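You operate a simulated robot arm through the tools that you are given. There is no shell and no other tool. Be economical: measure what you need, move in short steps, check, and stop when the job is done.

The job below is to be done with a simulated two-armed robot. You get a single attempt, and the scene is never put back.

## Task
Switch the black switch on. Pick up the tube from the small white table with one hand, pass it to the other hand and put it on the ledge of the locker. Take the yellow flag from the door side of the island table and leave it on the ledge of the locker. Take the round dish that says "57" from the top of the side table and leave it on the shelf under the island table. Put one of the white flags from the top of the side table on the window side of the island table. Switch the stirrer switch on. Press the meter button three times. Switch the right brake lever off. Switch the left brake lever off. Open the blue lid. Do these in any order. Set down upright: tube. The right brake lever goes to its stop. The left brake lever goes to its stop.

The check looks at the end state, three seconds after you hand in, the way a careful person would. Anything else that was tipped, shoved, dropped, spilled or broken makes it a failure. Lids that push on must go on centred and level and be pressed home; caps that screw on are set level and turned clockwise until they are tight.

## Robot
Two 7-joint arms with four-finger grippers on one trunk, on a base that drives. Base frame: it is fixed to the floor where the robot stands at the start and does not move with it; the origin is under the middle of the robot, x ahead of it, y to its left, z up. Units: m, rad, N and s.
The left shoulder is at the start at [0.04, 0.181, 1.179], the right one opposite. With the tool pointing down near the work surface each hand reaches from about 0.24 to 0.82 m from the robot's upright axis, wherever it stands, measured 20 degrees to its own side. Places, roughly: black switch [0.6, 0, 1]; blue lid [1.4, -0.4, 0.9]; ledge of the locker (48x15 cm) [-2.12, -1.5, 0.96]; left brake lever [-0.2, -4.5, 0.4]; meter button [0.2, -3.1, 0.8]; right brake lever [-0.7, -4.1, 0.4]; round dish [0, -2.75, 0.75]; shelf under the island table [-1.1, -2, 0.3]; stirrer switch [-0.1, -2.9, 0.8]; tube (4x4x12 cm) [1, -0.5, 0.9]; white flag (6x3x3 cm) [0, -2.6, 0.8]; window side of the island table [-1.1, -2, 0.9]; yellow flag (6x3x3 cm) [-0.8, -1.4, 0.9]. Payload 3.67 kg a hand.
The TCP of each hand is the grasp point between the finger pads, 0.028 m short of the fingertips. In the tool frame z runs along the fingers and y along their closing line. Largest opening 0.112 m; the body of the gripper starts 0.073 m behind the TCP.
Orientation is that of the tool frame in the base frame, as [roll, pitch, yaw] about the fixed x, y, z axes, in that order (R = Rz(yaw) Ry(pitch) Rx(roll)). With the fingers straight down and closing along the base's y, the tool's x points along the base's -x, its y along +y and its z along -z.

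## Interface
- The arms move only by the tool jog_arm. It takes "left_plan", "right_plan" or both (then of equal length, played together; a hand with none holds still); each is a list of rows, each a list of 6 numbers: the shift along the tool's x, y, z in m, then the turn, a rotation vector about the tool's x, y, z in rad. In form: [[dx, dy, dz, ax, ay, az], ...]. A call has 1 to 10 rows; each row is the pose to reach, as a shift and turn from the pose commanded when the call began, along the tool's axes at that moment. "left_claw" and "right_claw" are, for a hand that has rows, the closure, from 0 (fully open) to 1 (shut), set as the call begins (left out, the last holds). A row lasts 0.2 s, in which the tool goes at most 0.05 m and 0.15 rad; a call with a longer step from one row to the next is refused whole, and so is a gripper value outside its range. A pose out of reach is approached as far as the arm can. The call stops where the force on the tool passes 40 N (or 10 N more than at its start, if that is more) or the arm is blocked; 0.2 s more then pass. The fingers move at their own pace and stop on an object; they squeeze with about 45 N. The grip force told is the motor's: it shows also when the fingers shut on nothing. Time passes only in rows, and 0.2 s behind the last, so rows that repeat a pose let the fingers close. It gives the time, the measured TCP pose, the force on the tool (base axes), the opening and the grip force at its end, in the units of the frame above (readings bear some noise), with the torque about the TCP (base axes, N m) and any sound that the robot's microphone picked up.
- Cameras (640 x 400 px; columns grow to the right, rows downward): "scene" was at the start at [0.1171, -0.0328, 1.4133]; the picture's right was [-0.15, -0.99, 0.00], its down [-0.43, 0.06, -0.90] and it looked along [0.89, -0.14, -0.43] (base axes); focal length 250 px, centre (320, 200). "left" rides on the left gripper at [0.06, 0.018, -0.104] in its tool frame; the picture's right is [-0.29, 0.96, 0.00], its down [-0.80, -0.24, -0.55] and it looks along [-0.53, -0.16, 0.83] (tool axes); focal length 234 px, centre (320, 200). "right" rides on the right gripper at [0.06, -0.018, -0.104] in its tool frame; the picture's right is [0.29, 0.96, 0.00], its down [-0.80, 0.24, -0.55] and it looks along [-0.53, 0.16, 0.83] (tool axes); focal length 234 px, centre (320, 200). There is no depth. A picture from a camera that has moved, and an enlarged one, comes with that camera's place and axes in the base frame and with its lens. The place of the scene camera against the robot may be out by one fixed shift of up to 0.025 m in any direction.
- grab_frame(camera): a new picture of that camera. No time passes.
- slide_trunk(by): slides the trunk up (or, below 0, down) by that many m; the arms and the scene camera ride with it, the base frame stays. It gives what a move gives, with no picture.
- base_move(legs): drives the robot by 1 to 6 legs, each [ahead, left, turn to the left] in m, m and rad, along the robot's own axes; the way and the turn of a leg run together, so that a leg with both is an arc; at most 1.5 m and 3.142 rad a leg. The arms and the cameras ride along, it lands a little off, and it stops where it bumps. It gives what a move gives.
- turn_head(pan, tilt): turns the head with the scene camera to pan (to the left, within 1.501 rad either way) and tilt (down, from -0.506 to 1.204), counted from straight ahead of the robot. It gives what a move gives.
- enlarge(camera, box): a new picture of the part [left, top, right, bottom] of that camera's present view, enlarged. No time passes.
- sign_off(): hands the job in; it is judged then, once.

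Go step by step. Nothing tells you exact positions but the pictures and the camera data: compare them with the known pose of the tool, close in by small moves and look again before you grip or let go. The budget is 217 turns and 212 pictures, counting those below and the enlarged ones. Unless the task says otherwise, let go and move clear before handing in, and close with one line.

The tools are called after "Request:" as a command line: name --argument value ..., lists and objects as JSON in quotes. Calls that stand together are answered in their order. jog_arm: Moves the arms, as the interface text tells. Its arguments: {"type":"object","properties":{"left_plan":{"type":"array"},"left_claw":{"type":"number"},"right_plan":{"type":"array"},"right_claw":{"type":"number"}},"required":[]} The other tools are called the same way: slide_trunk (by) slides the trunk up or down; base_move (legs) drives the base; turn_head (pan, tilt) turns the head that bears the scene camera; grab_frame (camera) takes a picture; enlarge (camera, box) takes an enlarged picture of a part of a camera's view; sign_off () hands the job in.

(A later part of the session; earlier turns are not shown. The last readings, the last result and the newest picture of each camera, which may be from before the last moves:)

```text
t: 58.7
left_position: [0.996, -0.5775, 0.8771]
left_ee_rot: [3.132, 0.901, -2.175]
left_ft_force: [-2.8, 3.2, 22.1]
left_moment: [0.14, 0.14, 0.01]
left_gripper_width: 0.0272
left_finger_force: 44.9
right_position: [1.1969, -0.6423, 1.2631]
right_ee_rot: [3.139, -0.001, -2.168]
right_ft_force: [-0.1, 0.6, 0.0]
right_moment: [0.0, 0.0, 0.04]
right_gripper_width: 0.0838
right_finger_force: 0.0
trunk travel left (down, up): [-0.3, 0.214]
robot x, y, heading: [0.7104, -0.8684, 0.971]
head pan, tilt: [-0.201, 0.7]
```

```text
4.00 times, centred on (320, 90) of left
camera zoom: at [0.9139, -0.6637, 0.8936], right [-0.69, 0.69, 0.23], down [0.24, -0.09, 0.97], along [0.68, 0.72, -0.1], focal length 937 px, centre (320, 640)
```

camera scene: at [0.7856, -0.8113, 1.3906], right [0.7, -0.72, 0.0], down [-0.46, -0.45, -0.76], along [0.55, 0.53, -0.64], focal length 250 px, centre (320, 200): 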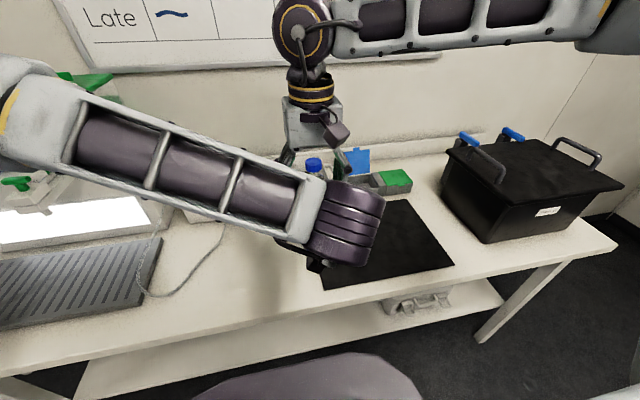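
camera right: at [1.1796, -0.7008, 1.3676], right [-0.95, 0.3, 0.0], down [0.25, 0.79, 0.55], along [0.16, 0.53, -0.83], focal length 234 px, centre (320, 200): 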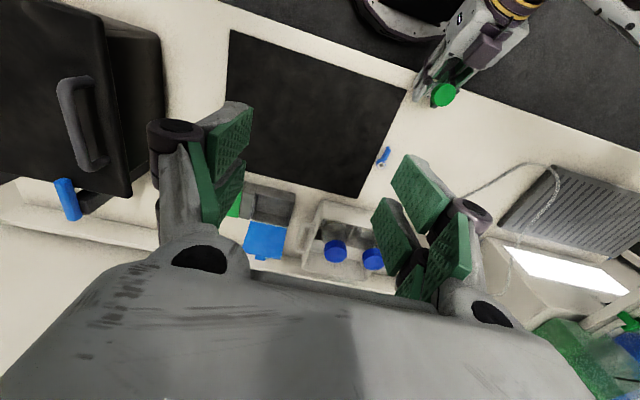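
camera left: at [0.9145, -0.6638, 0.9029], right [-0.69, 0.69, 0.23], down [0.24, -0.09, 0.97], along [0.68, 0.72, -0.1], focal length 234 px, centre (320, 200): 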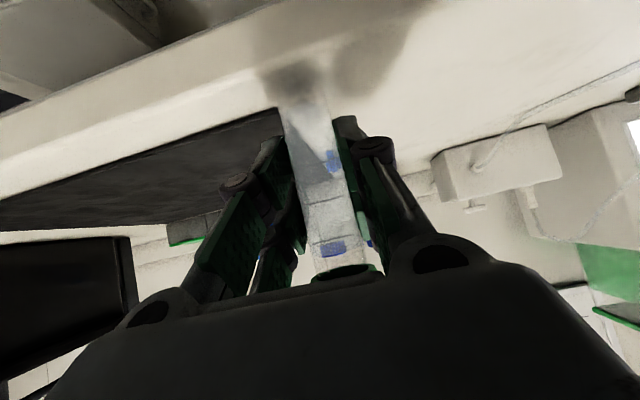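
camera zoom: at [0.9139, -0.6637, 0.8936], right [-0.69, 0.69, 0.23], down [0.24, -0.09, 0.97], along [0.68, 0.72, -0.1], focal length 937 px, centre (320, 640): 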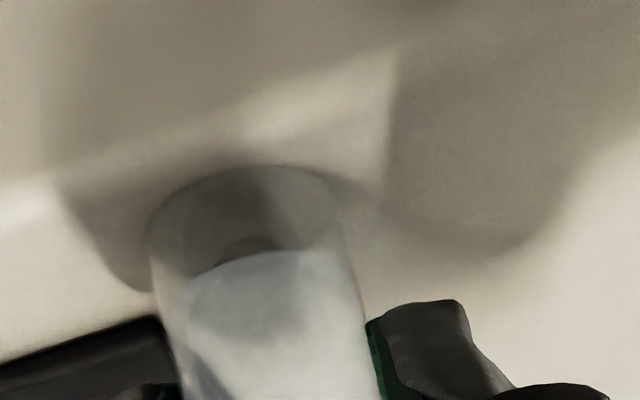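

The tube is on the bench. Opening, backing off, and flattening the left hand for a lower grip.

Request:
jog_arm --left_plan '[[0, 0, 0, 0, 0, 0], [0, 0, 0, 0, 0, 0], [0, 0, -0.03, 0, 0, 0], [0, 0, -0.07, 0, 0, 0], [0, 0, -0.11, 0, 0, 0], [0.021, 0, -0.102, 0, -0.15, 0], [0.042, 0, -0.095, 0, -0.3, 0], [0.0627, 0, -0.0869, 0, -0.45, 0], [0.0627, 0, -0.0869, 0, -0.45, 0]]' --left_claw 0.3

Request:
grab_frame --camera "left"

Request:
grab_frame --camera "right"

```text
t: 60.7
left_position: [0.9537, -0.6253, 0.8902]
left_ee_rot: [3.117, 1.34, -2.203]
left_ft_force: [0.6, 0.2, -0.1]
left_moment: [0.03, 0.0, 0.04]
left_gripper_width: 0.0786
left_finger_force: 0.0
left hand out of reach, approached as far as the arm can: row 8, 9
right_position: [1.1988, -0.6428, 1.2618]
right_ee_rot: [3.138, -0.001, -2.169]
right_ft_force: [-0.2, -0.9, -0.9]
right_moment: [0.01, 0.02, -0.02]
right_gripper_width: 0.084
right_finger_force: 0.0
trunk travel left (down, up): [-0.3, 0.214]
robot x, y, heading: [0.7088, -0.869, 0.966]
head pan, tilt: [-0.201, 0.7]
```

```text
143 pictures are left
camera left: at [0.8731, -0.7081, 0.8559], right [-0.75, 0.6, 0.29], down [0.0, -0.43, 0.9], along [0.66, 0.67, 0.32], focal length 234 px, centre (320, 200)
```

left: 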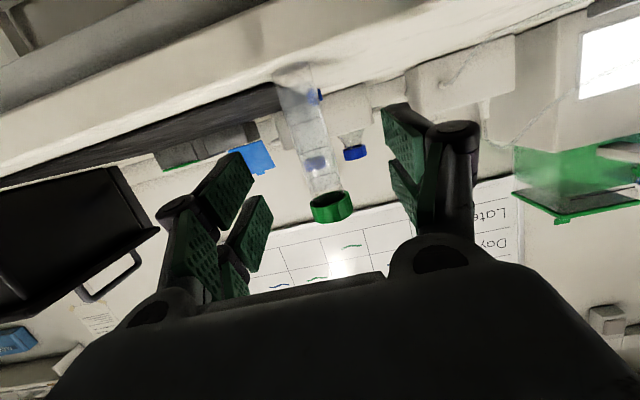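

```text
142 pictures are left
camera right: at [1.1794, -0.702, 1.3678], right [-0.95, 0.3, 0.0], down [0.25, 0.79, 0.55], along [0.16, 0.53, -0.83], focal length 234 px, centre (320, 200)
```

right: 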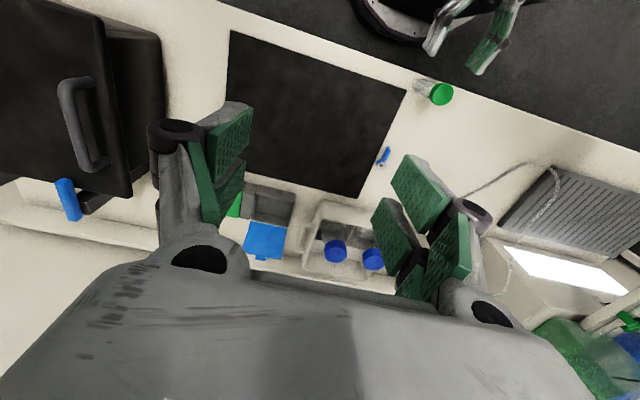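

The hand is nearly flat and lined up. Lowering to z ≈ 0.857, then advancing around the tube.

Request:
jog_arm --left_plan '[[0.0195, -0.002, 0.0046, 0, 0, 0], [0.0321, -0.0055, 0.0076, 0, 0, 0], [0.0252, -0.0055, 0.0368, 0, 0, 0], [0.0207, -0.0055, 0.0563, 0, 0, 0], [0.0175, -0.0055, 0.0695, 0, 0, 0]]'

Request:
grab_frame --camera "left"

```text
t: 61.9
left_position: [0.9933, -0.5717, 0.8577]
left_ee_rot: [3.104, 1.349, -2.205]
left_ft_force: [-0.2, 0.2, 0.0]
left_moment: [0.02, -0.02, -0.02]
left_gripper_width: 0.0785
left_finger_force: 0.1
left hand out of reach, approached as far as the arm can: row 1, 2
right_position: [1.1964, -0.6405, 1.2622]
right_ee_rot: [3.139, 0.002, -2.17]
right_ft_force: [-0.7, -0.2, -0.7]
right_moment: [0.0, -0.01, 0.01]
right_gripper_width: 0.0837
right_finger_force: 0.0
trunk travel left (down, up): [-0.3, 0.214]
robot x, y, heading: [0.7046, -0.8684, 0.971]
head pan, tilt: [-0.201, 0.7]
```

```text
141 pictures are left
camera left: at [0.9142, -0.6548, 0.8219], right [-0.75, 0.59, 0.29], down [0.0, -0.44, 0.9], along [0.66, 0.68, 0.33], focal length 234 px, centre (320, 200)
```

left: 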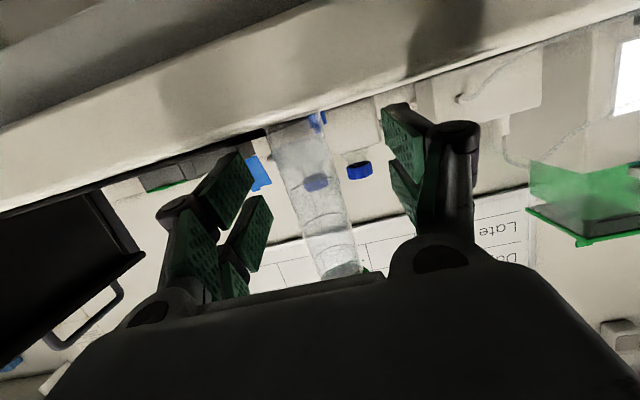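

The tube is between the pads low down. Closing and lifting 0.2 m.

Request:
jog_arm --left_plan '[[0, 0, 0, 0, 0, 0], [0, 0, 0, 0, 0, 0], [0, 0, 0, 0, 0, 0]]' --left_claw 1.0

Request:
jog_arm --left_plan '[[-0.039, 0, -0.009, 0, 0, 0], [-0.078, 0, -0.018, 0, 0, 0], [-0.117, 0, -0.026, 0, 0, 0], [-0.146, 0, -0.023, 0, 0, 0], [-0.176, 0, -0.02, 0, 0, 0], [-0.206, 0, -0.017, 0, 0, 0]]'

Request:
grab_frame --camera "left"

Request:
grab_frame --camera "right"

```text
t: 62.7
left_position: [0.9943, -0.5714, 0.8575]
left_ee_rot: [3.107, 1.348, -2.203]
left_ft_force: [-0.1, 0.0, 0.0]
left_moment: [-0.01, 0.02, 0.01]
left_gripper_width: 0.0266
left_finger_force: 45.5
right_position: [1.1974, -0.6401, 1.2621]
right_ee_rot: [3.14, -0.003, -2.169]
right_ft_force: [0.5, -0.6, 0.1]
right_moment: [0.03, 0.02, 0.0]
right_gripper_width: 0.084
right_finger_force: 0.0
trunk travel left (down, up): [-0.3, 0.214]
robot x, y, heading: [0.7064, -0.871, 0.977]
head pan, tilt: [-0.201, 0.7]
```

```text
t: 64.1
left_position: [1.0126, -0.5472, 1.0615]
left_ee_rot: [3.109, 1.349, -2.203]
left_ft_force: [0.3, 0.5, -0.6]
left_moment: [0.02, -0.02, -0.05]
left_gripper_width: 0.0264
left_finger_force: 45.1
right_position: [1.1969, -0.642, 1.2619]
right_ee_rot: [3.139, 0.0, -2.169]
right_ft_force: [-0.7, 0.5, -0.3]
right_moment: [0.0, 0.0, -0.01]
right_gripper_width: 0.084
right_finger_force: 0.1
trunk travel left (down, up): [-0.3, 0.214]
robot x, y, heading: [0.7071, -0.8663, 0.968]
head pan, tilt: [-0.201, 0.7]
```

```text
140 pictures are left
camera left: at [0.9314, -0.631, 1.0272], right [-0.75, 0.59, 0.29], down [0.0, -0.44, 0.9], along [0.66, 0.68, 0.33], focal length 234 px, centre (320, 200)
```

left: 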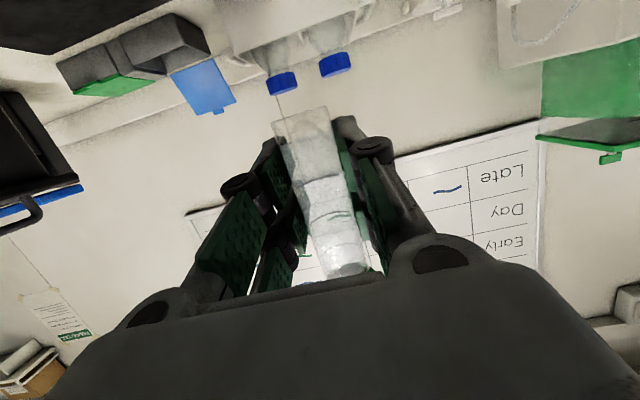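

```text
139 pictures are left
camera right: at [1.1786, -0.7009, 1.368], right [-0.95, 0.3, 0.0], down [0.25, 0.79, 0.55], along [0.17, 0.53, -0.83], focal length 234 px, centre (320, 200)
```

right: 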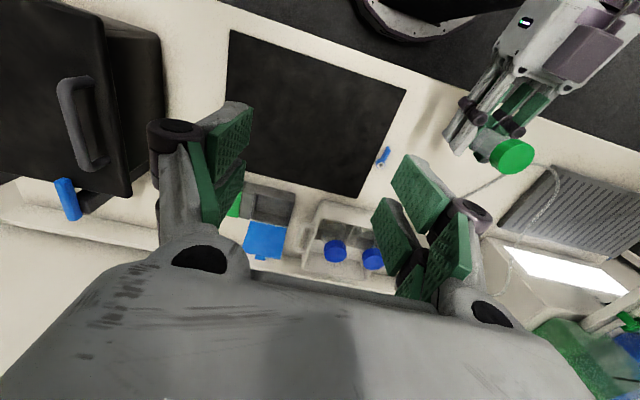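

The tube is up with the cap top at about z 1.135, 7 cm above the left grip. Moving the right hand over and down on the cap.

Request:
jog_arm --right_plan '[[0.005, 0.042, 0, 0, 0, 0], [0.01, 0.084, 0, 0, 0, 0], [0.015, 0.126, 0, 0, 0, 0], [0.019, 0.168, 0, 0, 0, 0], [0.023, 0.207, 0, 0, 0, 0], [0.023, 0.207, 0.035, 0, 0, 0], [0.023, 0.207, 0.07, 0, 0, 0]]'

Request:
grab_frame --camera "right"

```text
t: 65.7
left_position: [1.0118, -0.5479, 1.0636]
left_ee_rot: [3.107, 1.349, -2.2]
left_ft_force: [-0.8, 0.2, 0.3]
left_moment: [-0.01, 0.01, 0.02]
left_gripper_width: 0.0262
left_finger_force: 45.6
right_position: [1.013, -0.5443, 1.1938]
right_ee_rot: [3.138, -0.001, -2.169]
right_ft_force: [0.5, -0.5, 0.3]
right_moment: [0.02, 0.01, 0.0]
right_gripper_width: 0.084
right_finger_force: 0.1
trunk travel left (down, up): [-0.3, 0.214]
robot x, y, heading: [0.7114, -0.8682, 0.968]
head pan, tilt: [-0.201, 0.7]
```

```text
138 pictures are left
camera right: at [0.9939, -0.6039, 1.2985], right [-0.95, 0.3, 0.0], down [0.25, 0.79, 0.56], along [0.16, 0.53, -0.83], focal length 234 px, centre (320, 200)
```

right: 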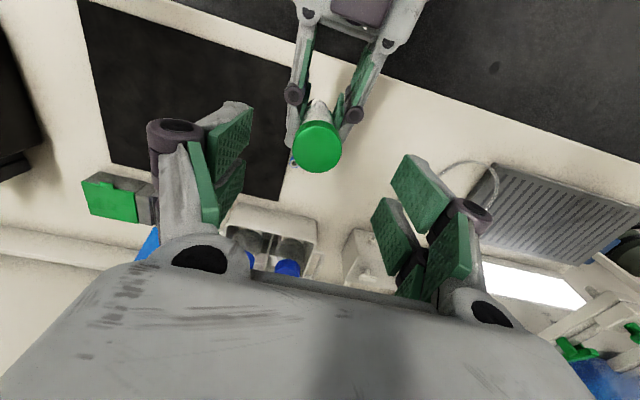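

Perfectly centred. Descending 6 cm and closing.

Request:
jog_arm --right_plan '[[0, 0, 0.03, 0, 0, 0], [0, 0, 0.05, 0, 0, 0], [0, 0, 0.06, 0, 0, 0], [0, 0, 0.06, 0, 0, 0]]'

Request:
jog_arm --right_plan '[[0, 0, 0, 0, 0, 0], [0, 0, 0, 0, 0, 0], [0, 0, 0, 0, 0, 0]]' --right_claw 1.0

Request:
grab_frame --camera "right"

```text
t: 66.7
left_position: [1.0122, -0.5487, 1.0635]
left_ee_rot: [3.106, 1.349, -2.202]
left_ft_force: [0.2, -0.1, -1.0]
left_moment: [0.0, 0.0, 0.02]
left_gripper_width: 0.0264
left_finger_force: 44.4
right_position: [1.0132, -0.545, 1.1322]
right_ee_rot: [3.137, 0.001, -2.168]
right_ft_force: [-0.7, 0.1, -0.2]
right_moment: [0.03, -0.01, 0.0]
right_gripper_width: 0.0839
right_finger_force: 0.1
trunk travel left (down, up): [-0.3, 0.214]
robot x, y, heading: [0.7082, -0.8697, 0.97]
head pan, tilt: [-0.201, 0.7]
```

```text
t: 67.5
left_position: [1.0117, -0.5471, 1.0614]
left_ee_rot: [3.104, 1.346, -2.203]
left_ft_force: [-10.5, 6.6, -1.2]
left_moment: [-0.21, -0.47, 0.04]
left_gripper_width: 0.0265
left_finger_force: 44.8
right_position: [1.0141, -0.543, 1.1324]
right_ee_rot: [-3.141, -0.003, -2.169]
right_ft_force: [9.5, -5.1, 0.1]
right_moment: [-0.21, -0.23, -0.01]
right_gripper_width: 0.031
right_finger_force: 44.7
trunk travel left (down, up): [-0.3, 0.214]
robot x, y, heading: [0.7089, -0.8702, 0.974]
head pan, tilt: [-0.201, 0.7]
```

```text
137 pictures are left
camera right: at [0.9949, -0.6034, 1.2379], right [-0.95, 0.3, 0.0], down [0.25, 0.79, 0.55], along [0.17, 0.53, -0.83], focal length 234 px, centre (320, 200)
```

right: 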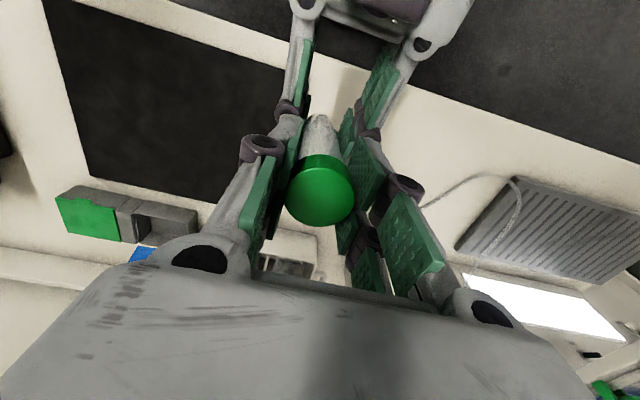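

The right hand holds the cap at 31 mm. Releasing the left hand and backing it off.

Request:
jog_arm --left_plan '[[0, 0, 0, 0, 0, 0], [0, 0, 0, 0, 0, 0], [0, 0, -0.03, 0, 0, 0], [0, 0, -0.07, 0, 0, 0], [0, 0, -0.11, 0, 0, 0]]' --left_claw 0.45

Request:
grab_frame --camera "left"

Request:
grab_frame --camera "right"

```text
t: 68.9
left_position: [0.9512, -0.5973, 1.0871]
left_ee_rot: [3.026, 1.374, -2.19]
left_ft_force: [0.2, 0.1, -0.3]
left_moment: [0.0, -0.01, 0.0]
left_gripper_width: 0.0615
left_finger_force: 0.0
right_position: [1.0127, -0.5434, 1.1318]
right_ee_rot: [3.139, 0.0, -2.17]
right_ft_force: [0.0, 0.2, 0.6]
right_moment: [-0.02, 0.02, 0.01]
right_gripper_width: 0.0308
right_finger_force: 45.0
trunk travel left (down, up): [-0.3, 0.214]
robot x, y, heading: [0.7104, -0.8696, 0.972]
head pan, tilt: [-0.201, 0.7]
stopped in row 5 (left hand): the arm was blocked; the commanded pose is now the measured one
```

```text
136 pictures are left
camera left: at [0.8791, -0.6862, 1.048], right [-0.8, 0.51, 0.3], down [0.04, -0.46, 0.88], along [0.59, 0.72, 0.35], focal length 234 px, centre (320, 200)
```

left: 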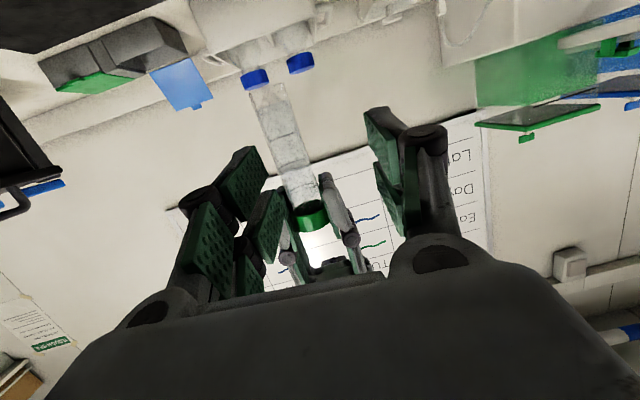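

```text
135 pictures are left
camera right: at [0.9944, -0.603, 1.238], right [-0.95, 0.3, 0.0], down [0.25, 0.79, 0.55], along [0.16, 0.53, -0.83], focal length 234 px, centre (320, 200)
```

right: 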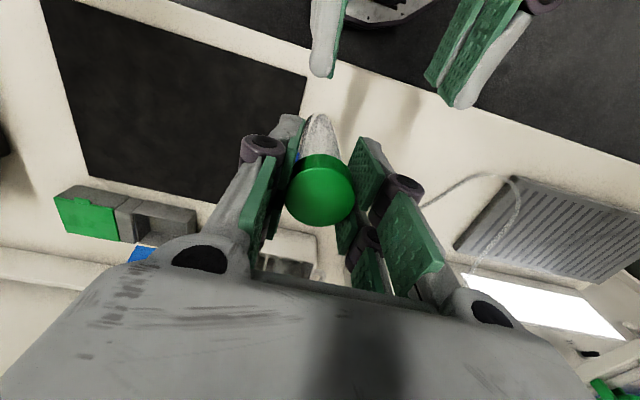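

The hand-over worked. Now re-posing: left hand back to tool-down on its own side, right hand with the tube to its side.

Request:
jog_arm --left_plan '[[-0.01, 0.022, 0, 0, 0.137, 0], [-0.02, 0.044, 0, 0, 0.274, 0], [-0.03, 0.066, 0, 0, 0.411, 0], [-0.04, 0.088, 0, 0, 0.548, 0], [-0.05, 0.11, 0, 0, 0.685, 0], [-0.06, 0.132, 0, 0, 0.822, 0], [-0.07, 0.154, 0, 0, 0.959, 0], [-0.08, 0.176, 0, 0, 1.096, 0], [-0.09, 0.198, 0, 0, 1.233, 0], [-0.1, 0.22, 0, 0, 1.37, 0]]' --right_plan '[[0, -0.02, -0.008, 0, 0, 0], [0, -0.04, -0.016, 0, 0, 0], [0, -0.06, -0.024, 0, 0, 0], [0, -0.08, -0.032, 0, 0, 0], [0, -0.1, -0.04, 0, 0, 0], [0, -0.12, -0.048, 0, 0, 0], [0, -0.14, -0.056, 0, 0, 0], [0, -0.16, -0.064, 0, 0, 0], [0, -0.18, -0.072, 0, 0, 0], [0, -0.2, -0.08, 0, 0, 0]]'

Request:
turn_head --pan -1.5 --tilt 0.3

Request:
grab_frame --camera "scene"

```text
t: 71.1
left_position: [0.7709, -0.4751, 1.1886]
left_ee_rot: [3.119, 0.0, -2.081]
left_ft_force: [0.3, 0.0, 0.5]
left_moment: [-0.04, 0.0, 0.0]
left_gripper_width: 0.0616
left_finger_force: 0.2
right_position: [1.1781, -0.6567, 1.2126]
right_ee_rot: [3.138, -0.002, -2.168]
right_ft_force: [0.2, -0.3, -1.7]
right_moment: [0.02, -0.03, 0.04]
right_gripper_width: 0.0307
right_finger_force: 45.7
trunk travel left (down, up): [-0.3, 0.214]
robot x, y, heading: [0.7043, -0.8683, 0.973]
head pan, tilt: [-0.201, 0.7]
```

```text
t: 72.5
left_position: [0.7702, -0.4757, 1.1901]
left_ee_rot: [3.118, 0.004, -2.08]
left_ft_force: [1.2, 0.5, 0.7]
left_moment: [-0.02, -0.02, -0.02]
left_gripper_width: 0.0617
left_finger_force: 0.0
right_position: [1.1794, -0.6566, 1.2115]
right_ee_rot: [3.14, -0.003, -2.17]
right_ft_force: [-0.3, 0.1, -0.5]
right_moment: [0.02, -0.01, 0.01]
right_gripper_width: 0.0307
right_finger_force: 44.8
trunk travel left (down, up): [-0.3, 0.214]
robot x, y, heading: [0.7083, -0.87, 0.971]
head pan, tilt: [-1.499, 0.3]
```

```text
134 pictures are left
camera scene: at [0.8049, -0.9176, 1.4268], right [-0.5, -0.86, 0.0], down [-0.26, 0.15, -0.96], along [0.83, -0.48, -0.3], focal length 250 px, centre (320, 200)
```

scene: 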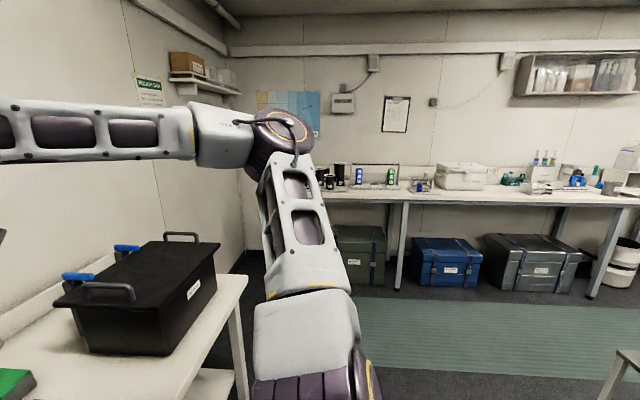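

I'll back away from the bench and turn to face the island and locker (toward -x).

Request:
base_move --legs '[[-0.35, 0, 0], [0, 0, 2.17]]'

Request:
turn_head --pan 0.0 --tilt 0.25

Request:
grab_frame --camera "scene"

Request:
turn_head --pan 1.1 --tilt 0.35

Request:
grab_frame --camera "scene"

```text
t: 80.5
left_position: [0.1495, -1.3239, 1.1893]
left_ee_rot: [3.119, 0.004, 0.083]
left_ft_force: [0.4, -0.6, -0.8]
left_moment: [0.05, 0.01, -0.01]
left_gripper_width: 0.0614
left_finger_force: 0.0
right_position: [0.0713, -0.8842, 1.2117]
right_ee_rot: [3.138, -0.001, -0.005]
right_ft_force: [0.6, 0.0, 0.5]
right_moment: [0.0, -0.02, 0.02]
right_gripper_width: 0.0307
right_finger_force: 45.1
trunk travel left (down, up): [-0.3, 0.214]
robot x, y, heading: [0.5094, -1.153, 3.134]
head pan, tilt: [-1.499, 0.3]
```

```text
t: 82.2
left_position: [0.1487, -1.3229, 1.1887]
left_ee_rot: [3.118, 0.005, 0.084]
left_ft_force: [-0.4, 0.2, -0.1]
left_moment: [0.01, 0.01, 0.0]
left_gripper_width: 0.0618
left_finger_force: 0.1
right_position: [0.0713, -0.8845, 1.2106]
right_ee_rot: [3.137, -0.001, -0.005]
right_ft_force: [-0.3, -0.8, -1.4]
right_moment: [0.0, 0.0, 0.02]
right_gripper_width: 0.0306
right_finger_force: 45.0
trunk travel left (down, up): [-0.3, 0.214]
robot x, y, heading: [0.5096, -1.1514, 3.13]
head pan, tilt: [0.0, 0.25]
```

```text
133 pictures are left
camera scene: at [0.4024, -1.1741, 1.4315], right [0.01, 1.0, 0.0], down [0.25, 0.0, -0.97], along [-0.97, 0.01, -0.25], focal length 250 px, centre (320, 200)
```

scene: 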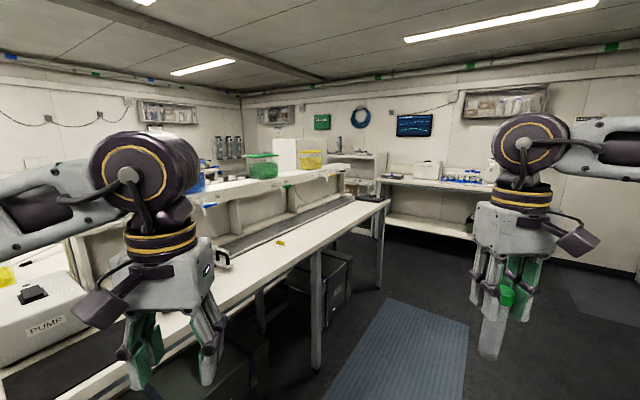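

```text
t: 83.5
left_position: [0.1485, -1.3228, 1.1886]
left_ee_rot: [3.119, 0.004, 0.085]
left_ft_force: [-0.9, -0.2, -1.4]
left_moment: [-0.01, 0.01, 0.02]
left_gripper_width: 0.0619
left_finger_force: 0.0
right_position: [0.0718, -0.8836, 1.211]
right_ee_rot: [3.138, -0.001, -0.003]
right_ft_force: [-0.8, 0.4, -0.3]
right_moment: [-0.01, 0.01, 0.03]
right_gripper_width: 0.0305
right_finger_force: 45.3
trunk travel left (down, up): [-0.3, 0.214]
robot x, y, heading: [0.512, -1.1519, 3.133]
head pan, tilt: [1.1, 0.351]
```

```text
132 pictures are left
camera scene: at [0.4529, -1.2574, 1.4221], right [-0.89, 0.46, 0.0], down [0.16, 0.31, -0.94], along [-0.43, -0.83, -0.34], focal length 250 px, centre (320, 200)
```

scene: 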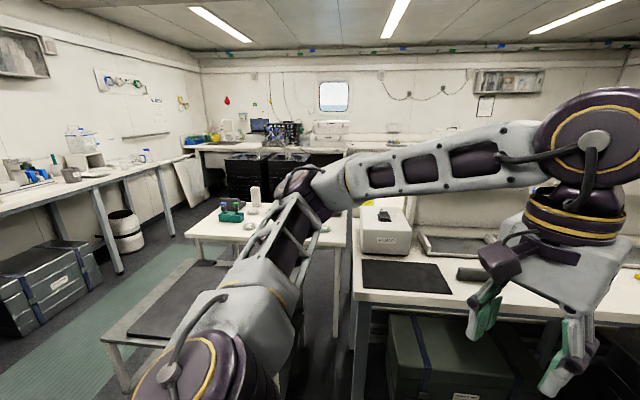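

The island runs along the same slanted room axis; the yellow flag sits near its door-side edge at about [-0.79, -1.37]. I'll drive along and face the island there.

Request:
base_move --legs '[[0.0, -0.33, 0], [1.1, 0, 0], [0, 0, 0.98]]'

Request:
turn_head --pan 0.0 --tilt 0.55

Request:
grab_frame --camera "scene"

Request:
grab_frame --camera "left"

```text
t: 93.9
left_position: [-0.6533, -1.2119, 1.1885]
left_ee_rot: [3.12, 0.004, 1.067]
left_ft_force: [-0.3, 0.2, 0.7]
left_moment: [-0.01, -0.03, -0.01]
left_gripper_width: 0.0619
left_finger_force: 0.1
right_position: [-1.0626, -1.0322, 1.2116]
right_ee_rot: [3.14, -0.001, 0.98]
right_ft_force: [-0.2, 0.0, 0.1]
right_moment: [0.01, 0.04, -0.01]
right_gripper_width: 0.0303
right_finger_force: 45.1
trunk travel left (down, up): [-0.3, 0.214]
robot x, y, heading: [-0.5931, -0.8216, -2.161]
head pan, tilt: [1.1, 0.351]
```

```text
t: 95.2
left_position: [-0.6537, -1.2123, 1.1882]
left_ee_rot: [3.119, 0.004, 1.067]
left_ft_force: [0.2, -0.3, -1.1]
left_moment: [0.03, 0.0, -0.01]
left_gripper_width: 0.0615
left_finger_force: 0.1
right_position: [-1.0619, -1.0329, 1.2102]
right_ee_rot: [3.139, -0.002, 0.98]
right_ft_force: [-0.2, -0.1, -0.9]
right_moment: [-0.01, 0.01, 0.0]
right_gripper_width: 0.0307
right_finger_force: 44.7
trunk travel left (down, up): [-0.3, 0.214]
robot x, y, heading: [-0.5923, -0.8186, -2.163]
head pan, tilt: [0.0, 0.55]
```

```text
131 pictures are left
camera scene: at [-0.648, -0.9285, 1.4038], right [-0.83, 0.56, 0.0], down [0.29, 0.43, -0.85], along [-0.48, -0.71, -0.52], focal length 250 px, centre (320, 200)
```

scene: 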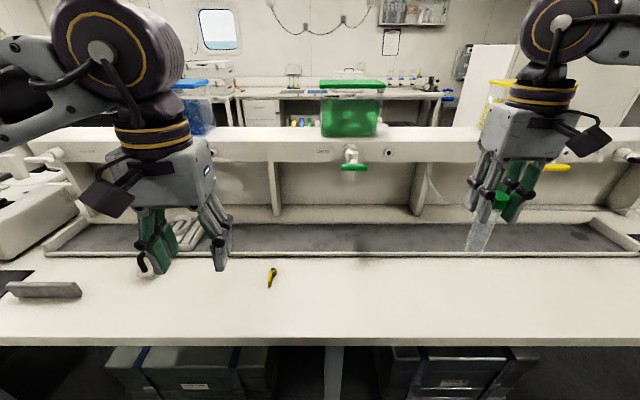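

```text
130 pictures are left
camera left: at [-0.6112, -1.1655, 1.2928], right [0.7, -0.71, 0.02], down [-0.6, -0.57, 0.55], along [-0.38, -0.4, -0.83], focal length 234 px, centre (320, 200)
```

left: 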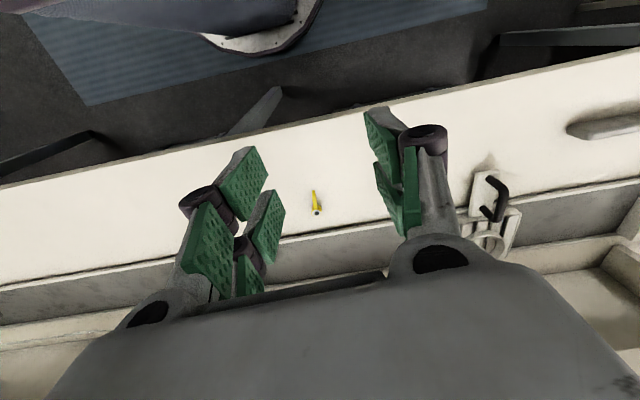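

Square to the island; the yellow flag is nearly under the left hand. Zooming in on it.

Request:
enlarge --camera "left" --box '[270, 170, 366, 230]'

Request:
enlarge --camera "scene" --box '[220, 245, 320, 307]'

```text
6.67 times, centred on (318, 200) of left
camera zoom: at [-0.6112, -1.1655, 1.2928], right [0.7, -0.71, 0.02], down [-0.6, -0.57, 0.55], along [-0.38, -0.4, -0.83], focal length 1561 px, centre (333, 200)
```

zoom: 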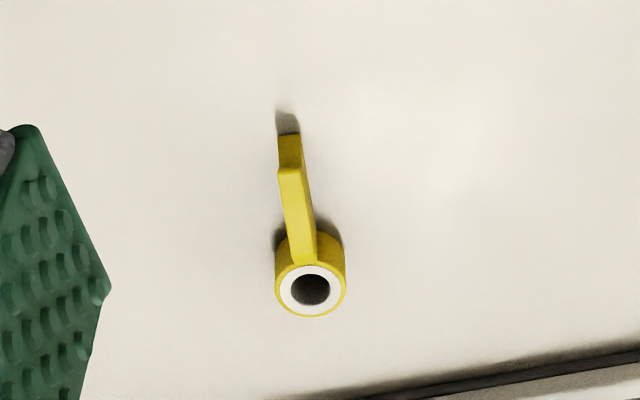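

```text
6.40 times, centred on (270, 276) of scene
camera zoom: at [-0.648, -0.9285, 1.4038], right [-0.83, 0.56, 0.0], down [0.29, 0.43, -0.85], along [-0.48, -0.71, -0.52], focal length 1598 px, centre (640, -286)
```

zoom: 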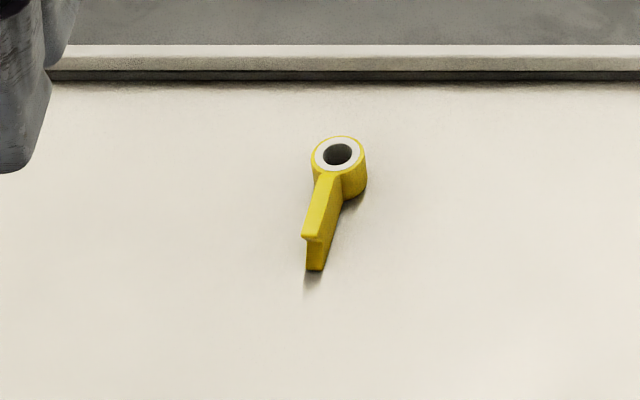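

The flag is a small ring with a fin pointing at me; gripping across the ring suits. A second closer view will settle its height.

Request:
jog_arm --left_plan '[[-0.044, -0.013, 0.01, 0, 0, 0.02], [-0.088, -0.026, 0.02, 0, 0, 0.04], [-0.132, -0.039, 0.03, 0, 0, 0.06], [-0.16, -0.052, 0.04, 0, 0, 0.087]]'

Request:
grab_frame --camera "left"

```text
t: 96.2
left_position: [-0.7773, -1.3296, 1.148]
left_ee_rot: [3.116, -0.001, 0.978]
left_ft_force: [-0.2, -0.2, -0.3]
left_moment: [0.02, -0.04, -0.03]
left_gripper_width: 0.0617
left_finger_force: 0.1
right_position: [-1.0637, -1.0339, 1.2104]
right_ee_rot: [3.139, -0.002, 0.98]
right_ft_force: [0.2, -0.3, -0.7]
right_moment: [0.02, 0.0, -0.03]
right_gripper_width: 0.0306
right_finger_force: 44.9
trunk travel left (down, up): [-0.3, 0.214]
robot x, y, heading: [-0.5907, -0.8173, -2.168]
head pan, tilt: [0.0, 0.55]
```

```text
127 pictures are left
camera left: at [-0.7315, -1.2868, 1.2518], right [0.63, -0.77, 0.02], down [-0.65, -0.52, 0.55], along [-0.41, -0.36, -0.84], focal length 234 px, centre (320, 200)
```

left: 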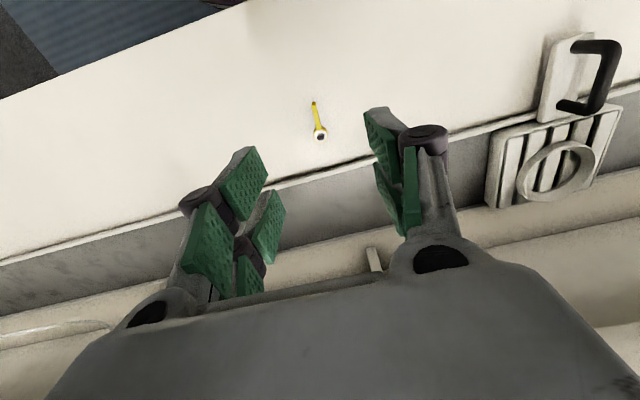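

Two views agree: ring top at [-0.8075, -1.3595, 0.924]. Moving over it and partway down.

Request:
jog_arm --left_plan '[[-0.021, -0.004, 0.03, 0, 0, 0], [-0.0417, -0.0083, 0.07, 0, 0, 0], [-0.0417, -0.0083, 0.11, 0, 0, 0], [-0.0417, -0.0083, 0.15, 0, 0, 0]]'

Request:
grab_frame --camera "left"

```text
t: 97.2
left_position: [-0.8034, -1.3604, 0.9977]
left_ee_rot: [3.117, 0.003, 0.979]
left_ft_force: [0.4, -0.2, -0.1]
left_moment: [-0.01, -0.01, 0.04]
left_gripper_width: 0.0614
left_finger_force: 0.0
right_position: [-1.0629, -1.0332, 1.2104]
right_ee_rot: [3.141, -0.001, 0.978]
right_ft_force: [0.1, -0.8, -1.3]
right_moment: [0.0, 0.0, -0.01]
right_gripper_width: 0.0306
right_finger_force: 44.7
trunk travel left (down, up): [-0.3, 0.214]
robot x, y, heading: [-0.5909, -0.8179, -2.164]
head pan, tilt: [0.0, 0.55]
```

```text
126 pictures are left
camera left: at [-0.7576, -1.3183, 1.1019], right [0.63, -0.77, 0.02], down [-0.65, -0.52, 0.55], along [-0.41, -0.36, -0.84], focal length 234 px, centre (320, 200)
```

left: 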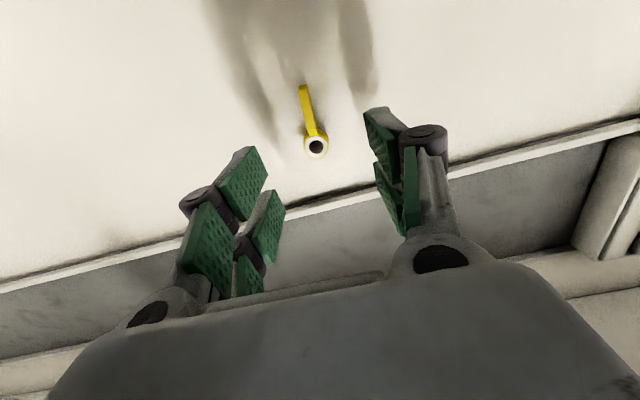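

The ring is centred. Lowering 6 cm more.

Request:
jog_arm --left_plan '[[0, 0, 0.03, 0, 0, 0], [-0.001, 0, 0.05, 0, 0, 0], [-0.001, 0, 0.06, 0, 0, 0]]'

Request:
grab_frame --camera "left"

```text
t: 98.0
left_position: [-0.8029, -1.3608, 0.9392]
left_ee_rot: [3.116, 0.001, 0.982]
left_ft_force: [-0.9, 0.4, 0.1]
left_moment: [-0.01, -0.04, -0.01]
left_gripper_width: 0.0616
left_finger_force: 0.1
right_position: [-1.0626, -1.0317, 1.2111]
right_ee_rot: [3.139, 0.0, 0.981]
right_ft_force: [-1.6, 0.8, -0.4]
right_moment: [-0.01, -0.01, 0.02]
right_gripper_width: 0.0306
right_finger_force: 45.0
trunk travel left (down, up): [-0.3, 0.214]
robot x, y, heading: [-0.5905, -0.8171, -2.162]
head pan, tilt: [0.0, 0.55]
```

```text
125 pictures are left
camera left: at [-0.7569, -1.3188, 1.0428], right [0.63, -0.77, 0.02], down [-0.65, -0.52, 0.55], along [-0.41, -0.36, -0.83], focal length 234 px, centre (320, 200)
```

left: 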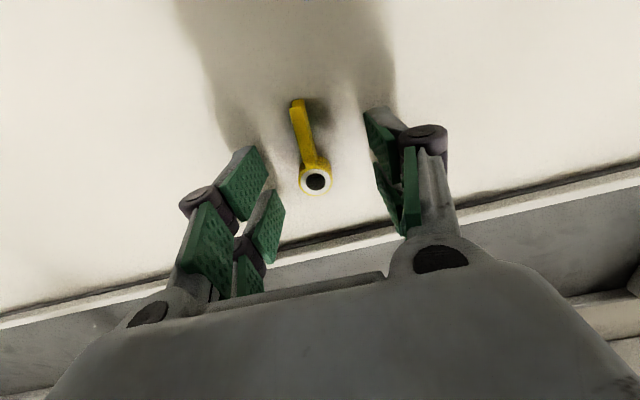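

The ring is between the pads, with its top about 1 cm below the grasp point. Closing and lifting.

Request:
jog_arm --left_plan '[[0, 0, 0.003, 0, 0, 0], [0, 0, 0.003, 0, 0, 0], [0, 0, 0.003, 0, 0, 0]]' --left_claw 1.0

Request:
jog_arm --left_plan '[[0, 0, -0.04, 0, 0, 0], [0, 0, -0.09, 0, 0, 0], [0, 0, -0.14, 0, 0, 0], [0.04, 0, -0.17, 0, 0, 0], [0.08, 0, -0.2, 0, 0, 0]]'

Request:
grab_frame --camera "left"

Request:
turn_head --pan -0.9 --tilt 0.35

Request:
grab_frame --camera "scene"

```text
t: 98.8
left_position: [-0.8028, -1.3607, 0.936]
left_ee_rot: [3.118, 0.0, 0.982]
left_ft_force: [-0.3, 0.7, 0.1]
left_moment: [-0.02, -0.03, 0.02]
left_gripper_width: 0.0211
left_finger_force: 44.6
right_position: [-1.0621, -1.0343, 1.2116]
right_ee_rot: [3.138, -0.001, 0.978]
right_ft_force: [0.1, -0.5, -0.3]
right_moment: [-0.01, 0.0, 0.01]
right_gripper_width: 0.0305
right_finger_force: 45.2
trunk travel left (down, up): [-0.3, 0.214]
robot x, y, heading: [-0.5914, -0.8174, -2.17]
head pan, tilt: [0.0, 0.55]
```

```text
t: 100.0
left_position: [-0.761, -1.2922, 1.1362]
left_ee_rot: [3.117, 0.002, 0.98]
left_ft_force: [-0.3, 0.5, 0.0]
left_moment: [-0.02, 0.0, 0.0]
left_gripper_width: 0.0207
left_finger_force: 45.1
right_position: [-1.0617, -1.0321, 1.212]
right_ee_rot: [3.139, -0.001, 0.978]
right_ft_force: [-0.1, 1.5, -0.8]
right_moment: [0.0, 0.0, -0.03]
right_gripper_width: 0.0305
right_finger_force: 45.2
trunk travel left (down, up): [-0.3, 0.214]
robot x, y, heading: [-0.5959, -0.816, -2.158]
head pan, tilt: [0.0, 0.55]
```

```text
124 pictures are left
camera left: at [-0.7153, -1.2486, 1.2395], right [0.64, -0.77, 0.02], down [-0.65, -0.52, 0.55], along [-0.41, -0.36, -0.83], focal length 234 px, centre (320, 200)
```

left: 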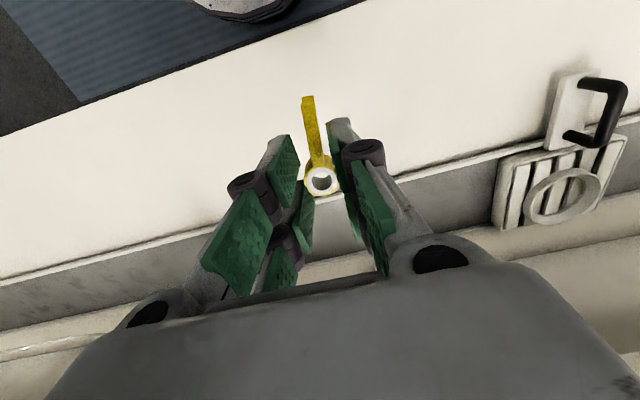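

```text
t: 101.2
left_position: [-0.7625, -1.2928, 1.1342]
left_ee_rot: [3.119, 0.002, 0.981]
left_ft_force: [0.6, 1.0, 0.2]
left_moment: [0.02, -0.03, -0.01]
left_gripper_width: 0.0202
left_finger_force: 45.1
right_position: [-1.0625, -1.0332, 1.2116]
right_ee_rot: [3.138, -0.002, 0.979]
right_ft_force: [-0.4, 0.0, 0.0]
right_moment: [0.0, 0.0, 0.0]
right_gripper_width: 0.0307
right_finger_force: 45.4
trunk travel left (down, up): [-0.3, 0.214]
robot x, y, heading: [-0.5921, -0.8161, -2.162]
head pan, tilt: [-0.901, 0.351]
```

```text
123 pictures are left
camera scene: at [-0.6908, -0.8614, 1.422], right [-0.08, 1.0, 0.0], down [0.34, 0.03, -0.94], along [-0.94, -0.07, -0.34], focal length 250 px, centre (320, 200)
```

scene: 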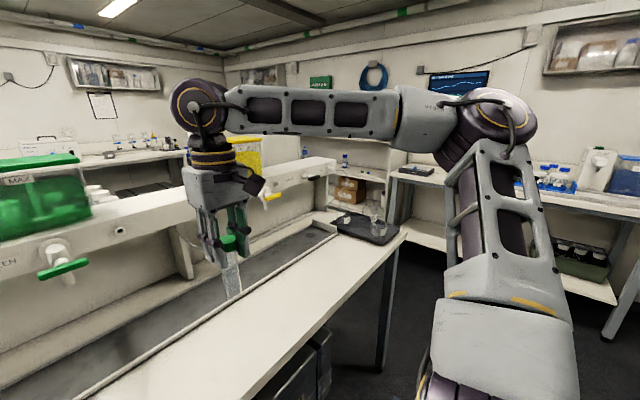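

Both are held. The locker must be beyond the far end of the island, so I'll slide right past the island's end and look.

Request:
base_move --legs '[[-0.1, 0, 0], [0, -1.5, 0]]'

Request:
turn_head --pan 0.35 --tilt 0.35

Request:
grab_frame --camera "scene"

Request:
turn_head --pan -0.6 --tilt 0.5

Request:
grab_frame --camera "scene"

```text
t: 109.6
left_position: [-1.938, -0.3744, 1.1343]
left_ee_rot: [3.12, 0.0, 0.979]
left_ft_force: [0.1, -0.2, -0.2]
left_moment: [-0.02, 0.02, -0.01]
left_gripper_width: 0.0195
left_finger_force: 45.4
right_position: [-2.2391, -0.1162, 1.2103]
right_ee_rot: [3.139, -0.002, 0.975]
right_ft_force: [-0.3, -0.1, -0.4]
right_moment: [0.0, 0.0, -0.02]
right_gripper_width: 0.0304
right_finger_force: 45.3
trunk travel left (down, up): [-0.3, 0.214]
robot x, y, heading: [-1.7693, 0.0972, -2.166]
head pan, tilt: [-0.901, 0.351]
```

```text
t: 111.0
left_position: [-1.9389, -0.374, 1.1346]
left_ee_rot: [3.119, 0.003, 0.978]
left_ft_force: [0.0, -0.5, -0.4]
left_moment: [-0.03, -0.01, 0.0]
left_gripper_width: 0.0196
left_finger_force: 44.3
right_position: [-2.2383, -0.1159, 1.211]
right_ee_rot: [3.141, -0.002, 0.976]
right_ft_force: [-0.5, 0.8, -0.7]
right_moment: [-0.02, -0.02, -0.01]
right_gripper_width: 0.0305
right_finger_force: 44.7
trunk travel left (down, up): [-0.3, 0.214]
robot x, y, heading: [-1.7669, 0.0986, -2.166]
head pan, tilt: [0.351, 0.351]
```

```text
122 pictures are left
camera scene: at [-1.7955, -0.0273, 1.422], right [-0.97, 0.24, 0.0], down [0.08, 0.33, -0.94], along [-0.23, -0.91, -0.34], focal length 250 px, centre (320, 200)
```

scene: 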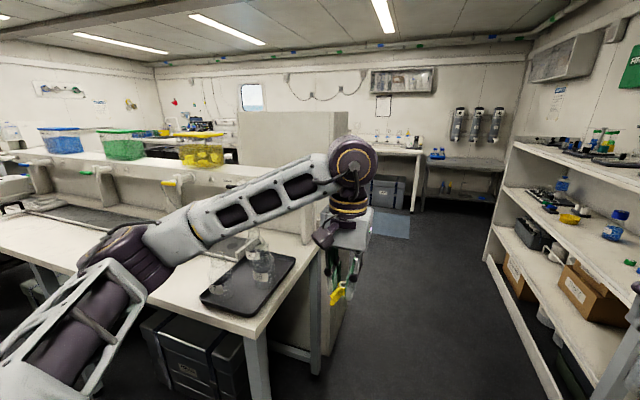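

```text
t: 112.2
left_position: [-1.9381, -0.3747, 1.1349]
left_ee_rot: [3.118, 0.002, 0.977]
left_ft_force: [-0.5, 0.2, -0.6]
left_moment: [0.04, 0.07, 0.0]
left_gripper_width: 0.0197
left_finger_force: 44.9
right_position: [-2.2361, -0.1144, 1.2125]
right_ee_rot: [3.138, -0.002, 0.976]
right_ft_force: [0.0, 0.4, -0.5]
right_moment: [-0.01, -0.02, -0.01]
right_gripper_width: 0.0304
right_finger_force: 44.9
trunk travel left (down, up): [-0.3, 0.214]
robot x, y, heading: [-1.7651, 0.0995, -2.17]
head pan, tilt: [-0.6, 0.499]
```

```text
121 pictures are left
camera scene: at [-1.8574, 0.0297, 1.4084], right [-0.37, 0.93, 0.0], down [0.45, 0.18, -0.88], along [-0.82, -0.32, -0.48], focal length 250 px, centre (320, 200)
```

scene: 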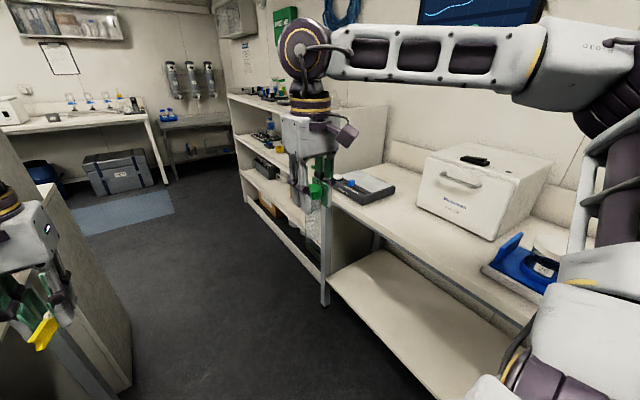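

The locker is the tall beige unit at the island's end. I'll move into the corridor for a better view of its ledge.

Request:
base_move --legs '[[0, -0.18, 0], [0.75, 0, 0]]'

Request:
turn_head --pan 0.9 --tilt 0.4

Request:
grab_frame --camera "scene"

Request:
grab_frame --camera "left"

```text
t: 117.5
left_position: [-2.5081, -0.8996, 1.1348]
left_ee_rot: [3.119, 0.003, 0.979]
left_ft_force: [0.6, -0.1, 0.1]
left_moment: [-0.02, 0.01, 0.01]
left_gripper_width: 0.0193
left_finger_force: 45.4
right_position: [-2.8074, -0.6416, 1.2113]
right_ee_rot: [3.141, -0.003, 0.978]
right_ft_force: [-1.2, -0.6, -0.6]
right_moment: [-0.01, -0.01, 0.0]
right_gripper_width: 0.0305
right_finger_force: 44.9
trunk travel left (down, up): [-0.3, 0.214]
robot x, y, heading: [-2.3399, -0.4247, -2.17]
head pan, tilt: [-0.6, 0.499]
```

```text
t: 119.2
left_position: [-2.509, -0.9001, 1.1361]
left_ee_rot: [3.118, 0.001, 0.979]
left_ft_force: [-0.7, -0.9, -0.3]
left_moment: [-0.02, 0.01, -0.01]
left_gripper_width: 0.0186
left_finger_force: 44.9
right_position: [-2.8085, -0.6405, 1.2113]
right_ee_rot: [3.141, -0.001, 0.978]
right_ft_force: [0.1, 0.3, -0.6]
right_moment: [0.04, 0.0, -0.02]
right_gripper_width: 0.0304
right_finger_force: 44.5
trunk travel left (down, up): [-0.3, 0.214]
robot x, y, heading: [-2.336, -0.426, -2.169]
head pan, tilt: [0.901, 0.4]
```

```text
120 pictures are left
camera scene: at [-2.3156, -0.5505, 1.4175], right [-0.95, -0.3, 0.0], down [-0.12, 0.37, -0.92], along [0.28, -0.88, -0.39], focal length 250 px, centre (320, 200)
```

scene: 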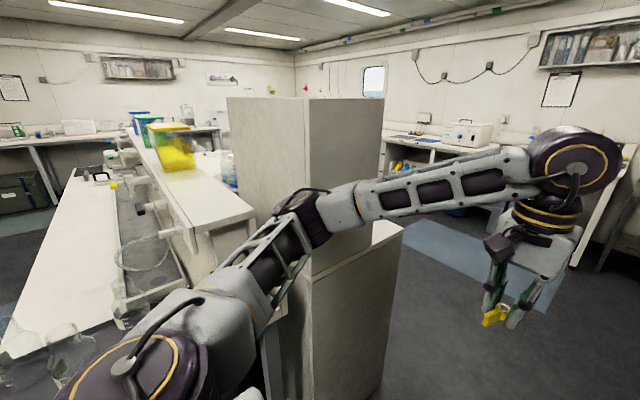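

```text
119 pictures are left
camera left: at [-2.462, -0.8579, 1.2388], right [0.63, -0.77, 0.02], down [-0.65, -0.52, 0.55], along [-0.41, -0.36, -0.84], focal length 234 px, centre (320, 200)
```

left: 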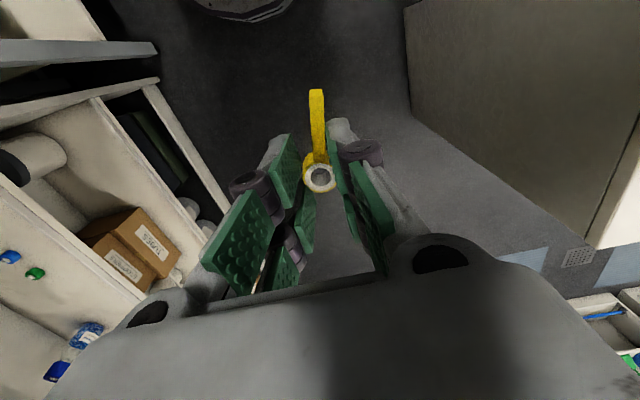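

The locker's ledge protrudes into the corridor from the upper block. I'll drive alongside and turn left to face it.

Request:
base_move --legs '[[0, 0.07, 0], [0.72, 0, 0], [0, 0, 1.576]]'

Request:
turn_head --pan 0 --tilt 0.6

Request:
grab_frame --camera "scene"

Request:
grab_frame --camera "right"

Request:
grab_frame --camera "left"

```text
t: 120.8
left_position: [-2.4625, -0.9584, 1.1354]
left_ee_rot: [3.118, 0.001, 0.987]
left_ft_force: [-0.4, -0.1, -0.4]
left_moment: [-0.03, 0.03, 0.02]
left_gripper_width: 0.0179
left_finger_force: 45.3
right_position: [-2.7636, -0.6999, 1.2121]
right_ee_rot: [3.138, 0.001, 0.984]
right_ft_force: [0.6, -0.1, 0.1]
right_moment: [0.02, 0.03, 0.0]
right_gripper_width: 0.0306
right_finger_force: 45.2
trunk travel left (down, up): [-0.3, 0.214]
robot x, y, heading: [-2.2957, -0.4867, -2.16]
head pan, tilt: [0.901, 0.4]
stopped in leg 2: the robot was blocked; the commanded pose is now the measured one
```

```text
t: 122.0
left_position: [-2.4622, -0.9575, 1.1352]
left_ee_rot: [3.116, 0.001, 0.982]
left_ft_force: [-0.9, -0.5, 0.5]
left_moment: [-0.02, 0.02, 0.0]
left_gripper_width: 0.0175
left_finger_force: 44.7
right_position: [-2.7631, -0.6992, 1.2127]
right_ee_rot: [3.14, 0.004, 0.982]
right_ft_force: [1.1, 0.1, 0.1]
right_moment: [-0.01, 0.01, 0.01]
right_gripper_width: 0.0303
right_finger_force: 44.6
trunk travel left (down, up): [-0.3, 0.214]
robot x, y, heading: [-2.2948, -0.4871, -2.162]
head pan, tilt: [0.0, 0.6]
```

```text
118 pictures are left
camera scene: at [-2.3483, -0.5912, 1.3998], right [-0.83, 0.56, 0.0], down [0.31, 0.47, -0.83], along [-0.46, -0.69, -0.56], focal length 250 px, centre (320, 200)
```

scene: 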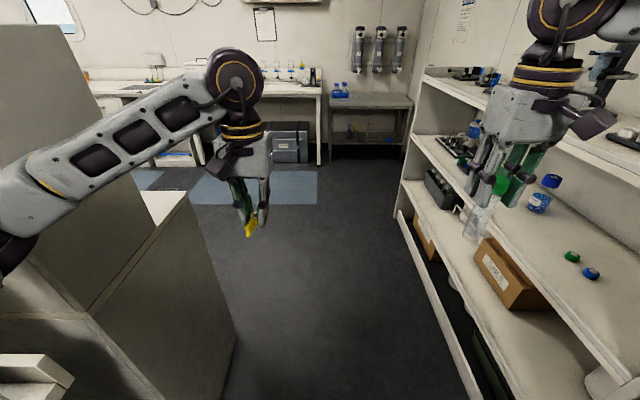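

```text
117 pictures are left
camera right: at [-2.7448, -0.6385, 1.318], right [0.96, -0.29, 0.0], down [-0.24, -0.79, 0.56], along [-0.16, -0.53, -0.83], focal length 234 px, centre (320, 200)
```

right: 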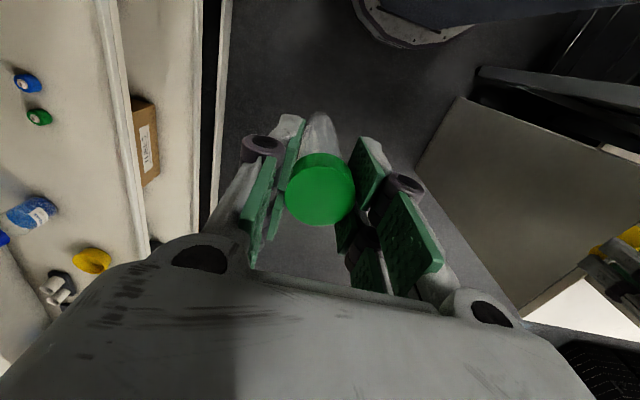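

```text
116 pictures are left
camera left: at [-2.4168, -0.9152, 1.2387], right [0.64, -0.77, 0.02], down [-0.65, -0.52, 0.55], along [-0.41, -0.36, -0.84], focal length 234 px, centre (320, 200)
```

left: 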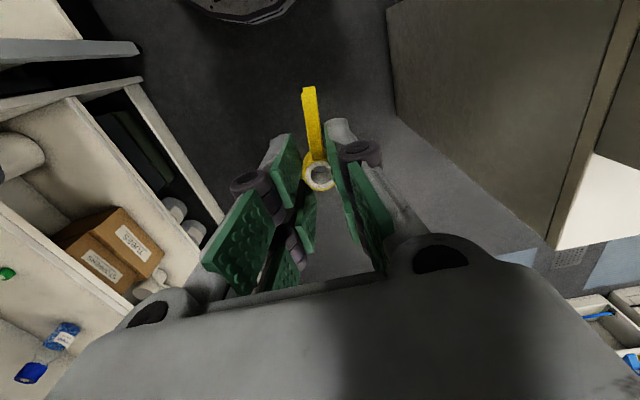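

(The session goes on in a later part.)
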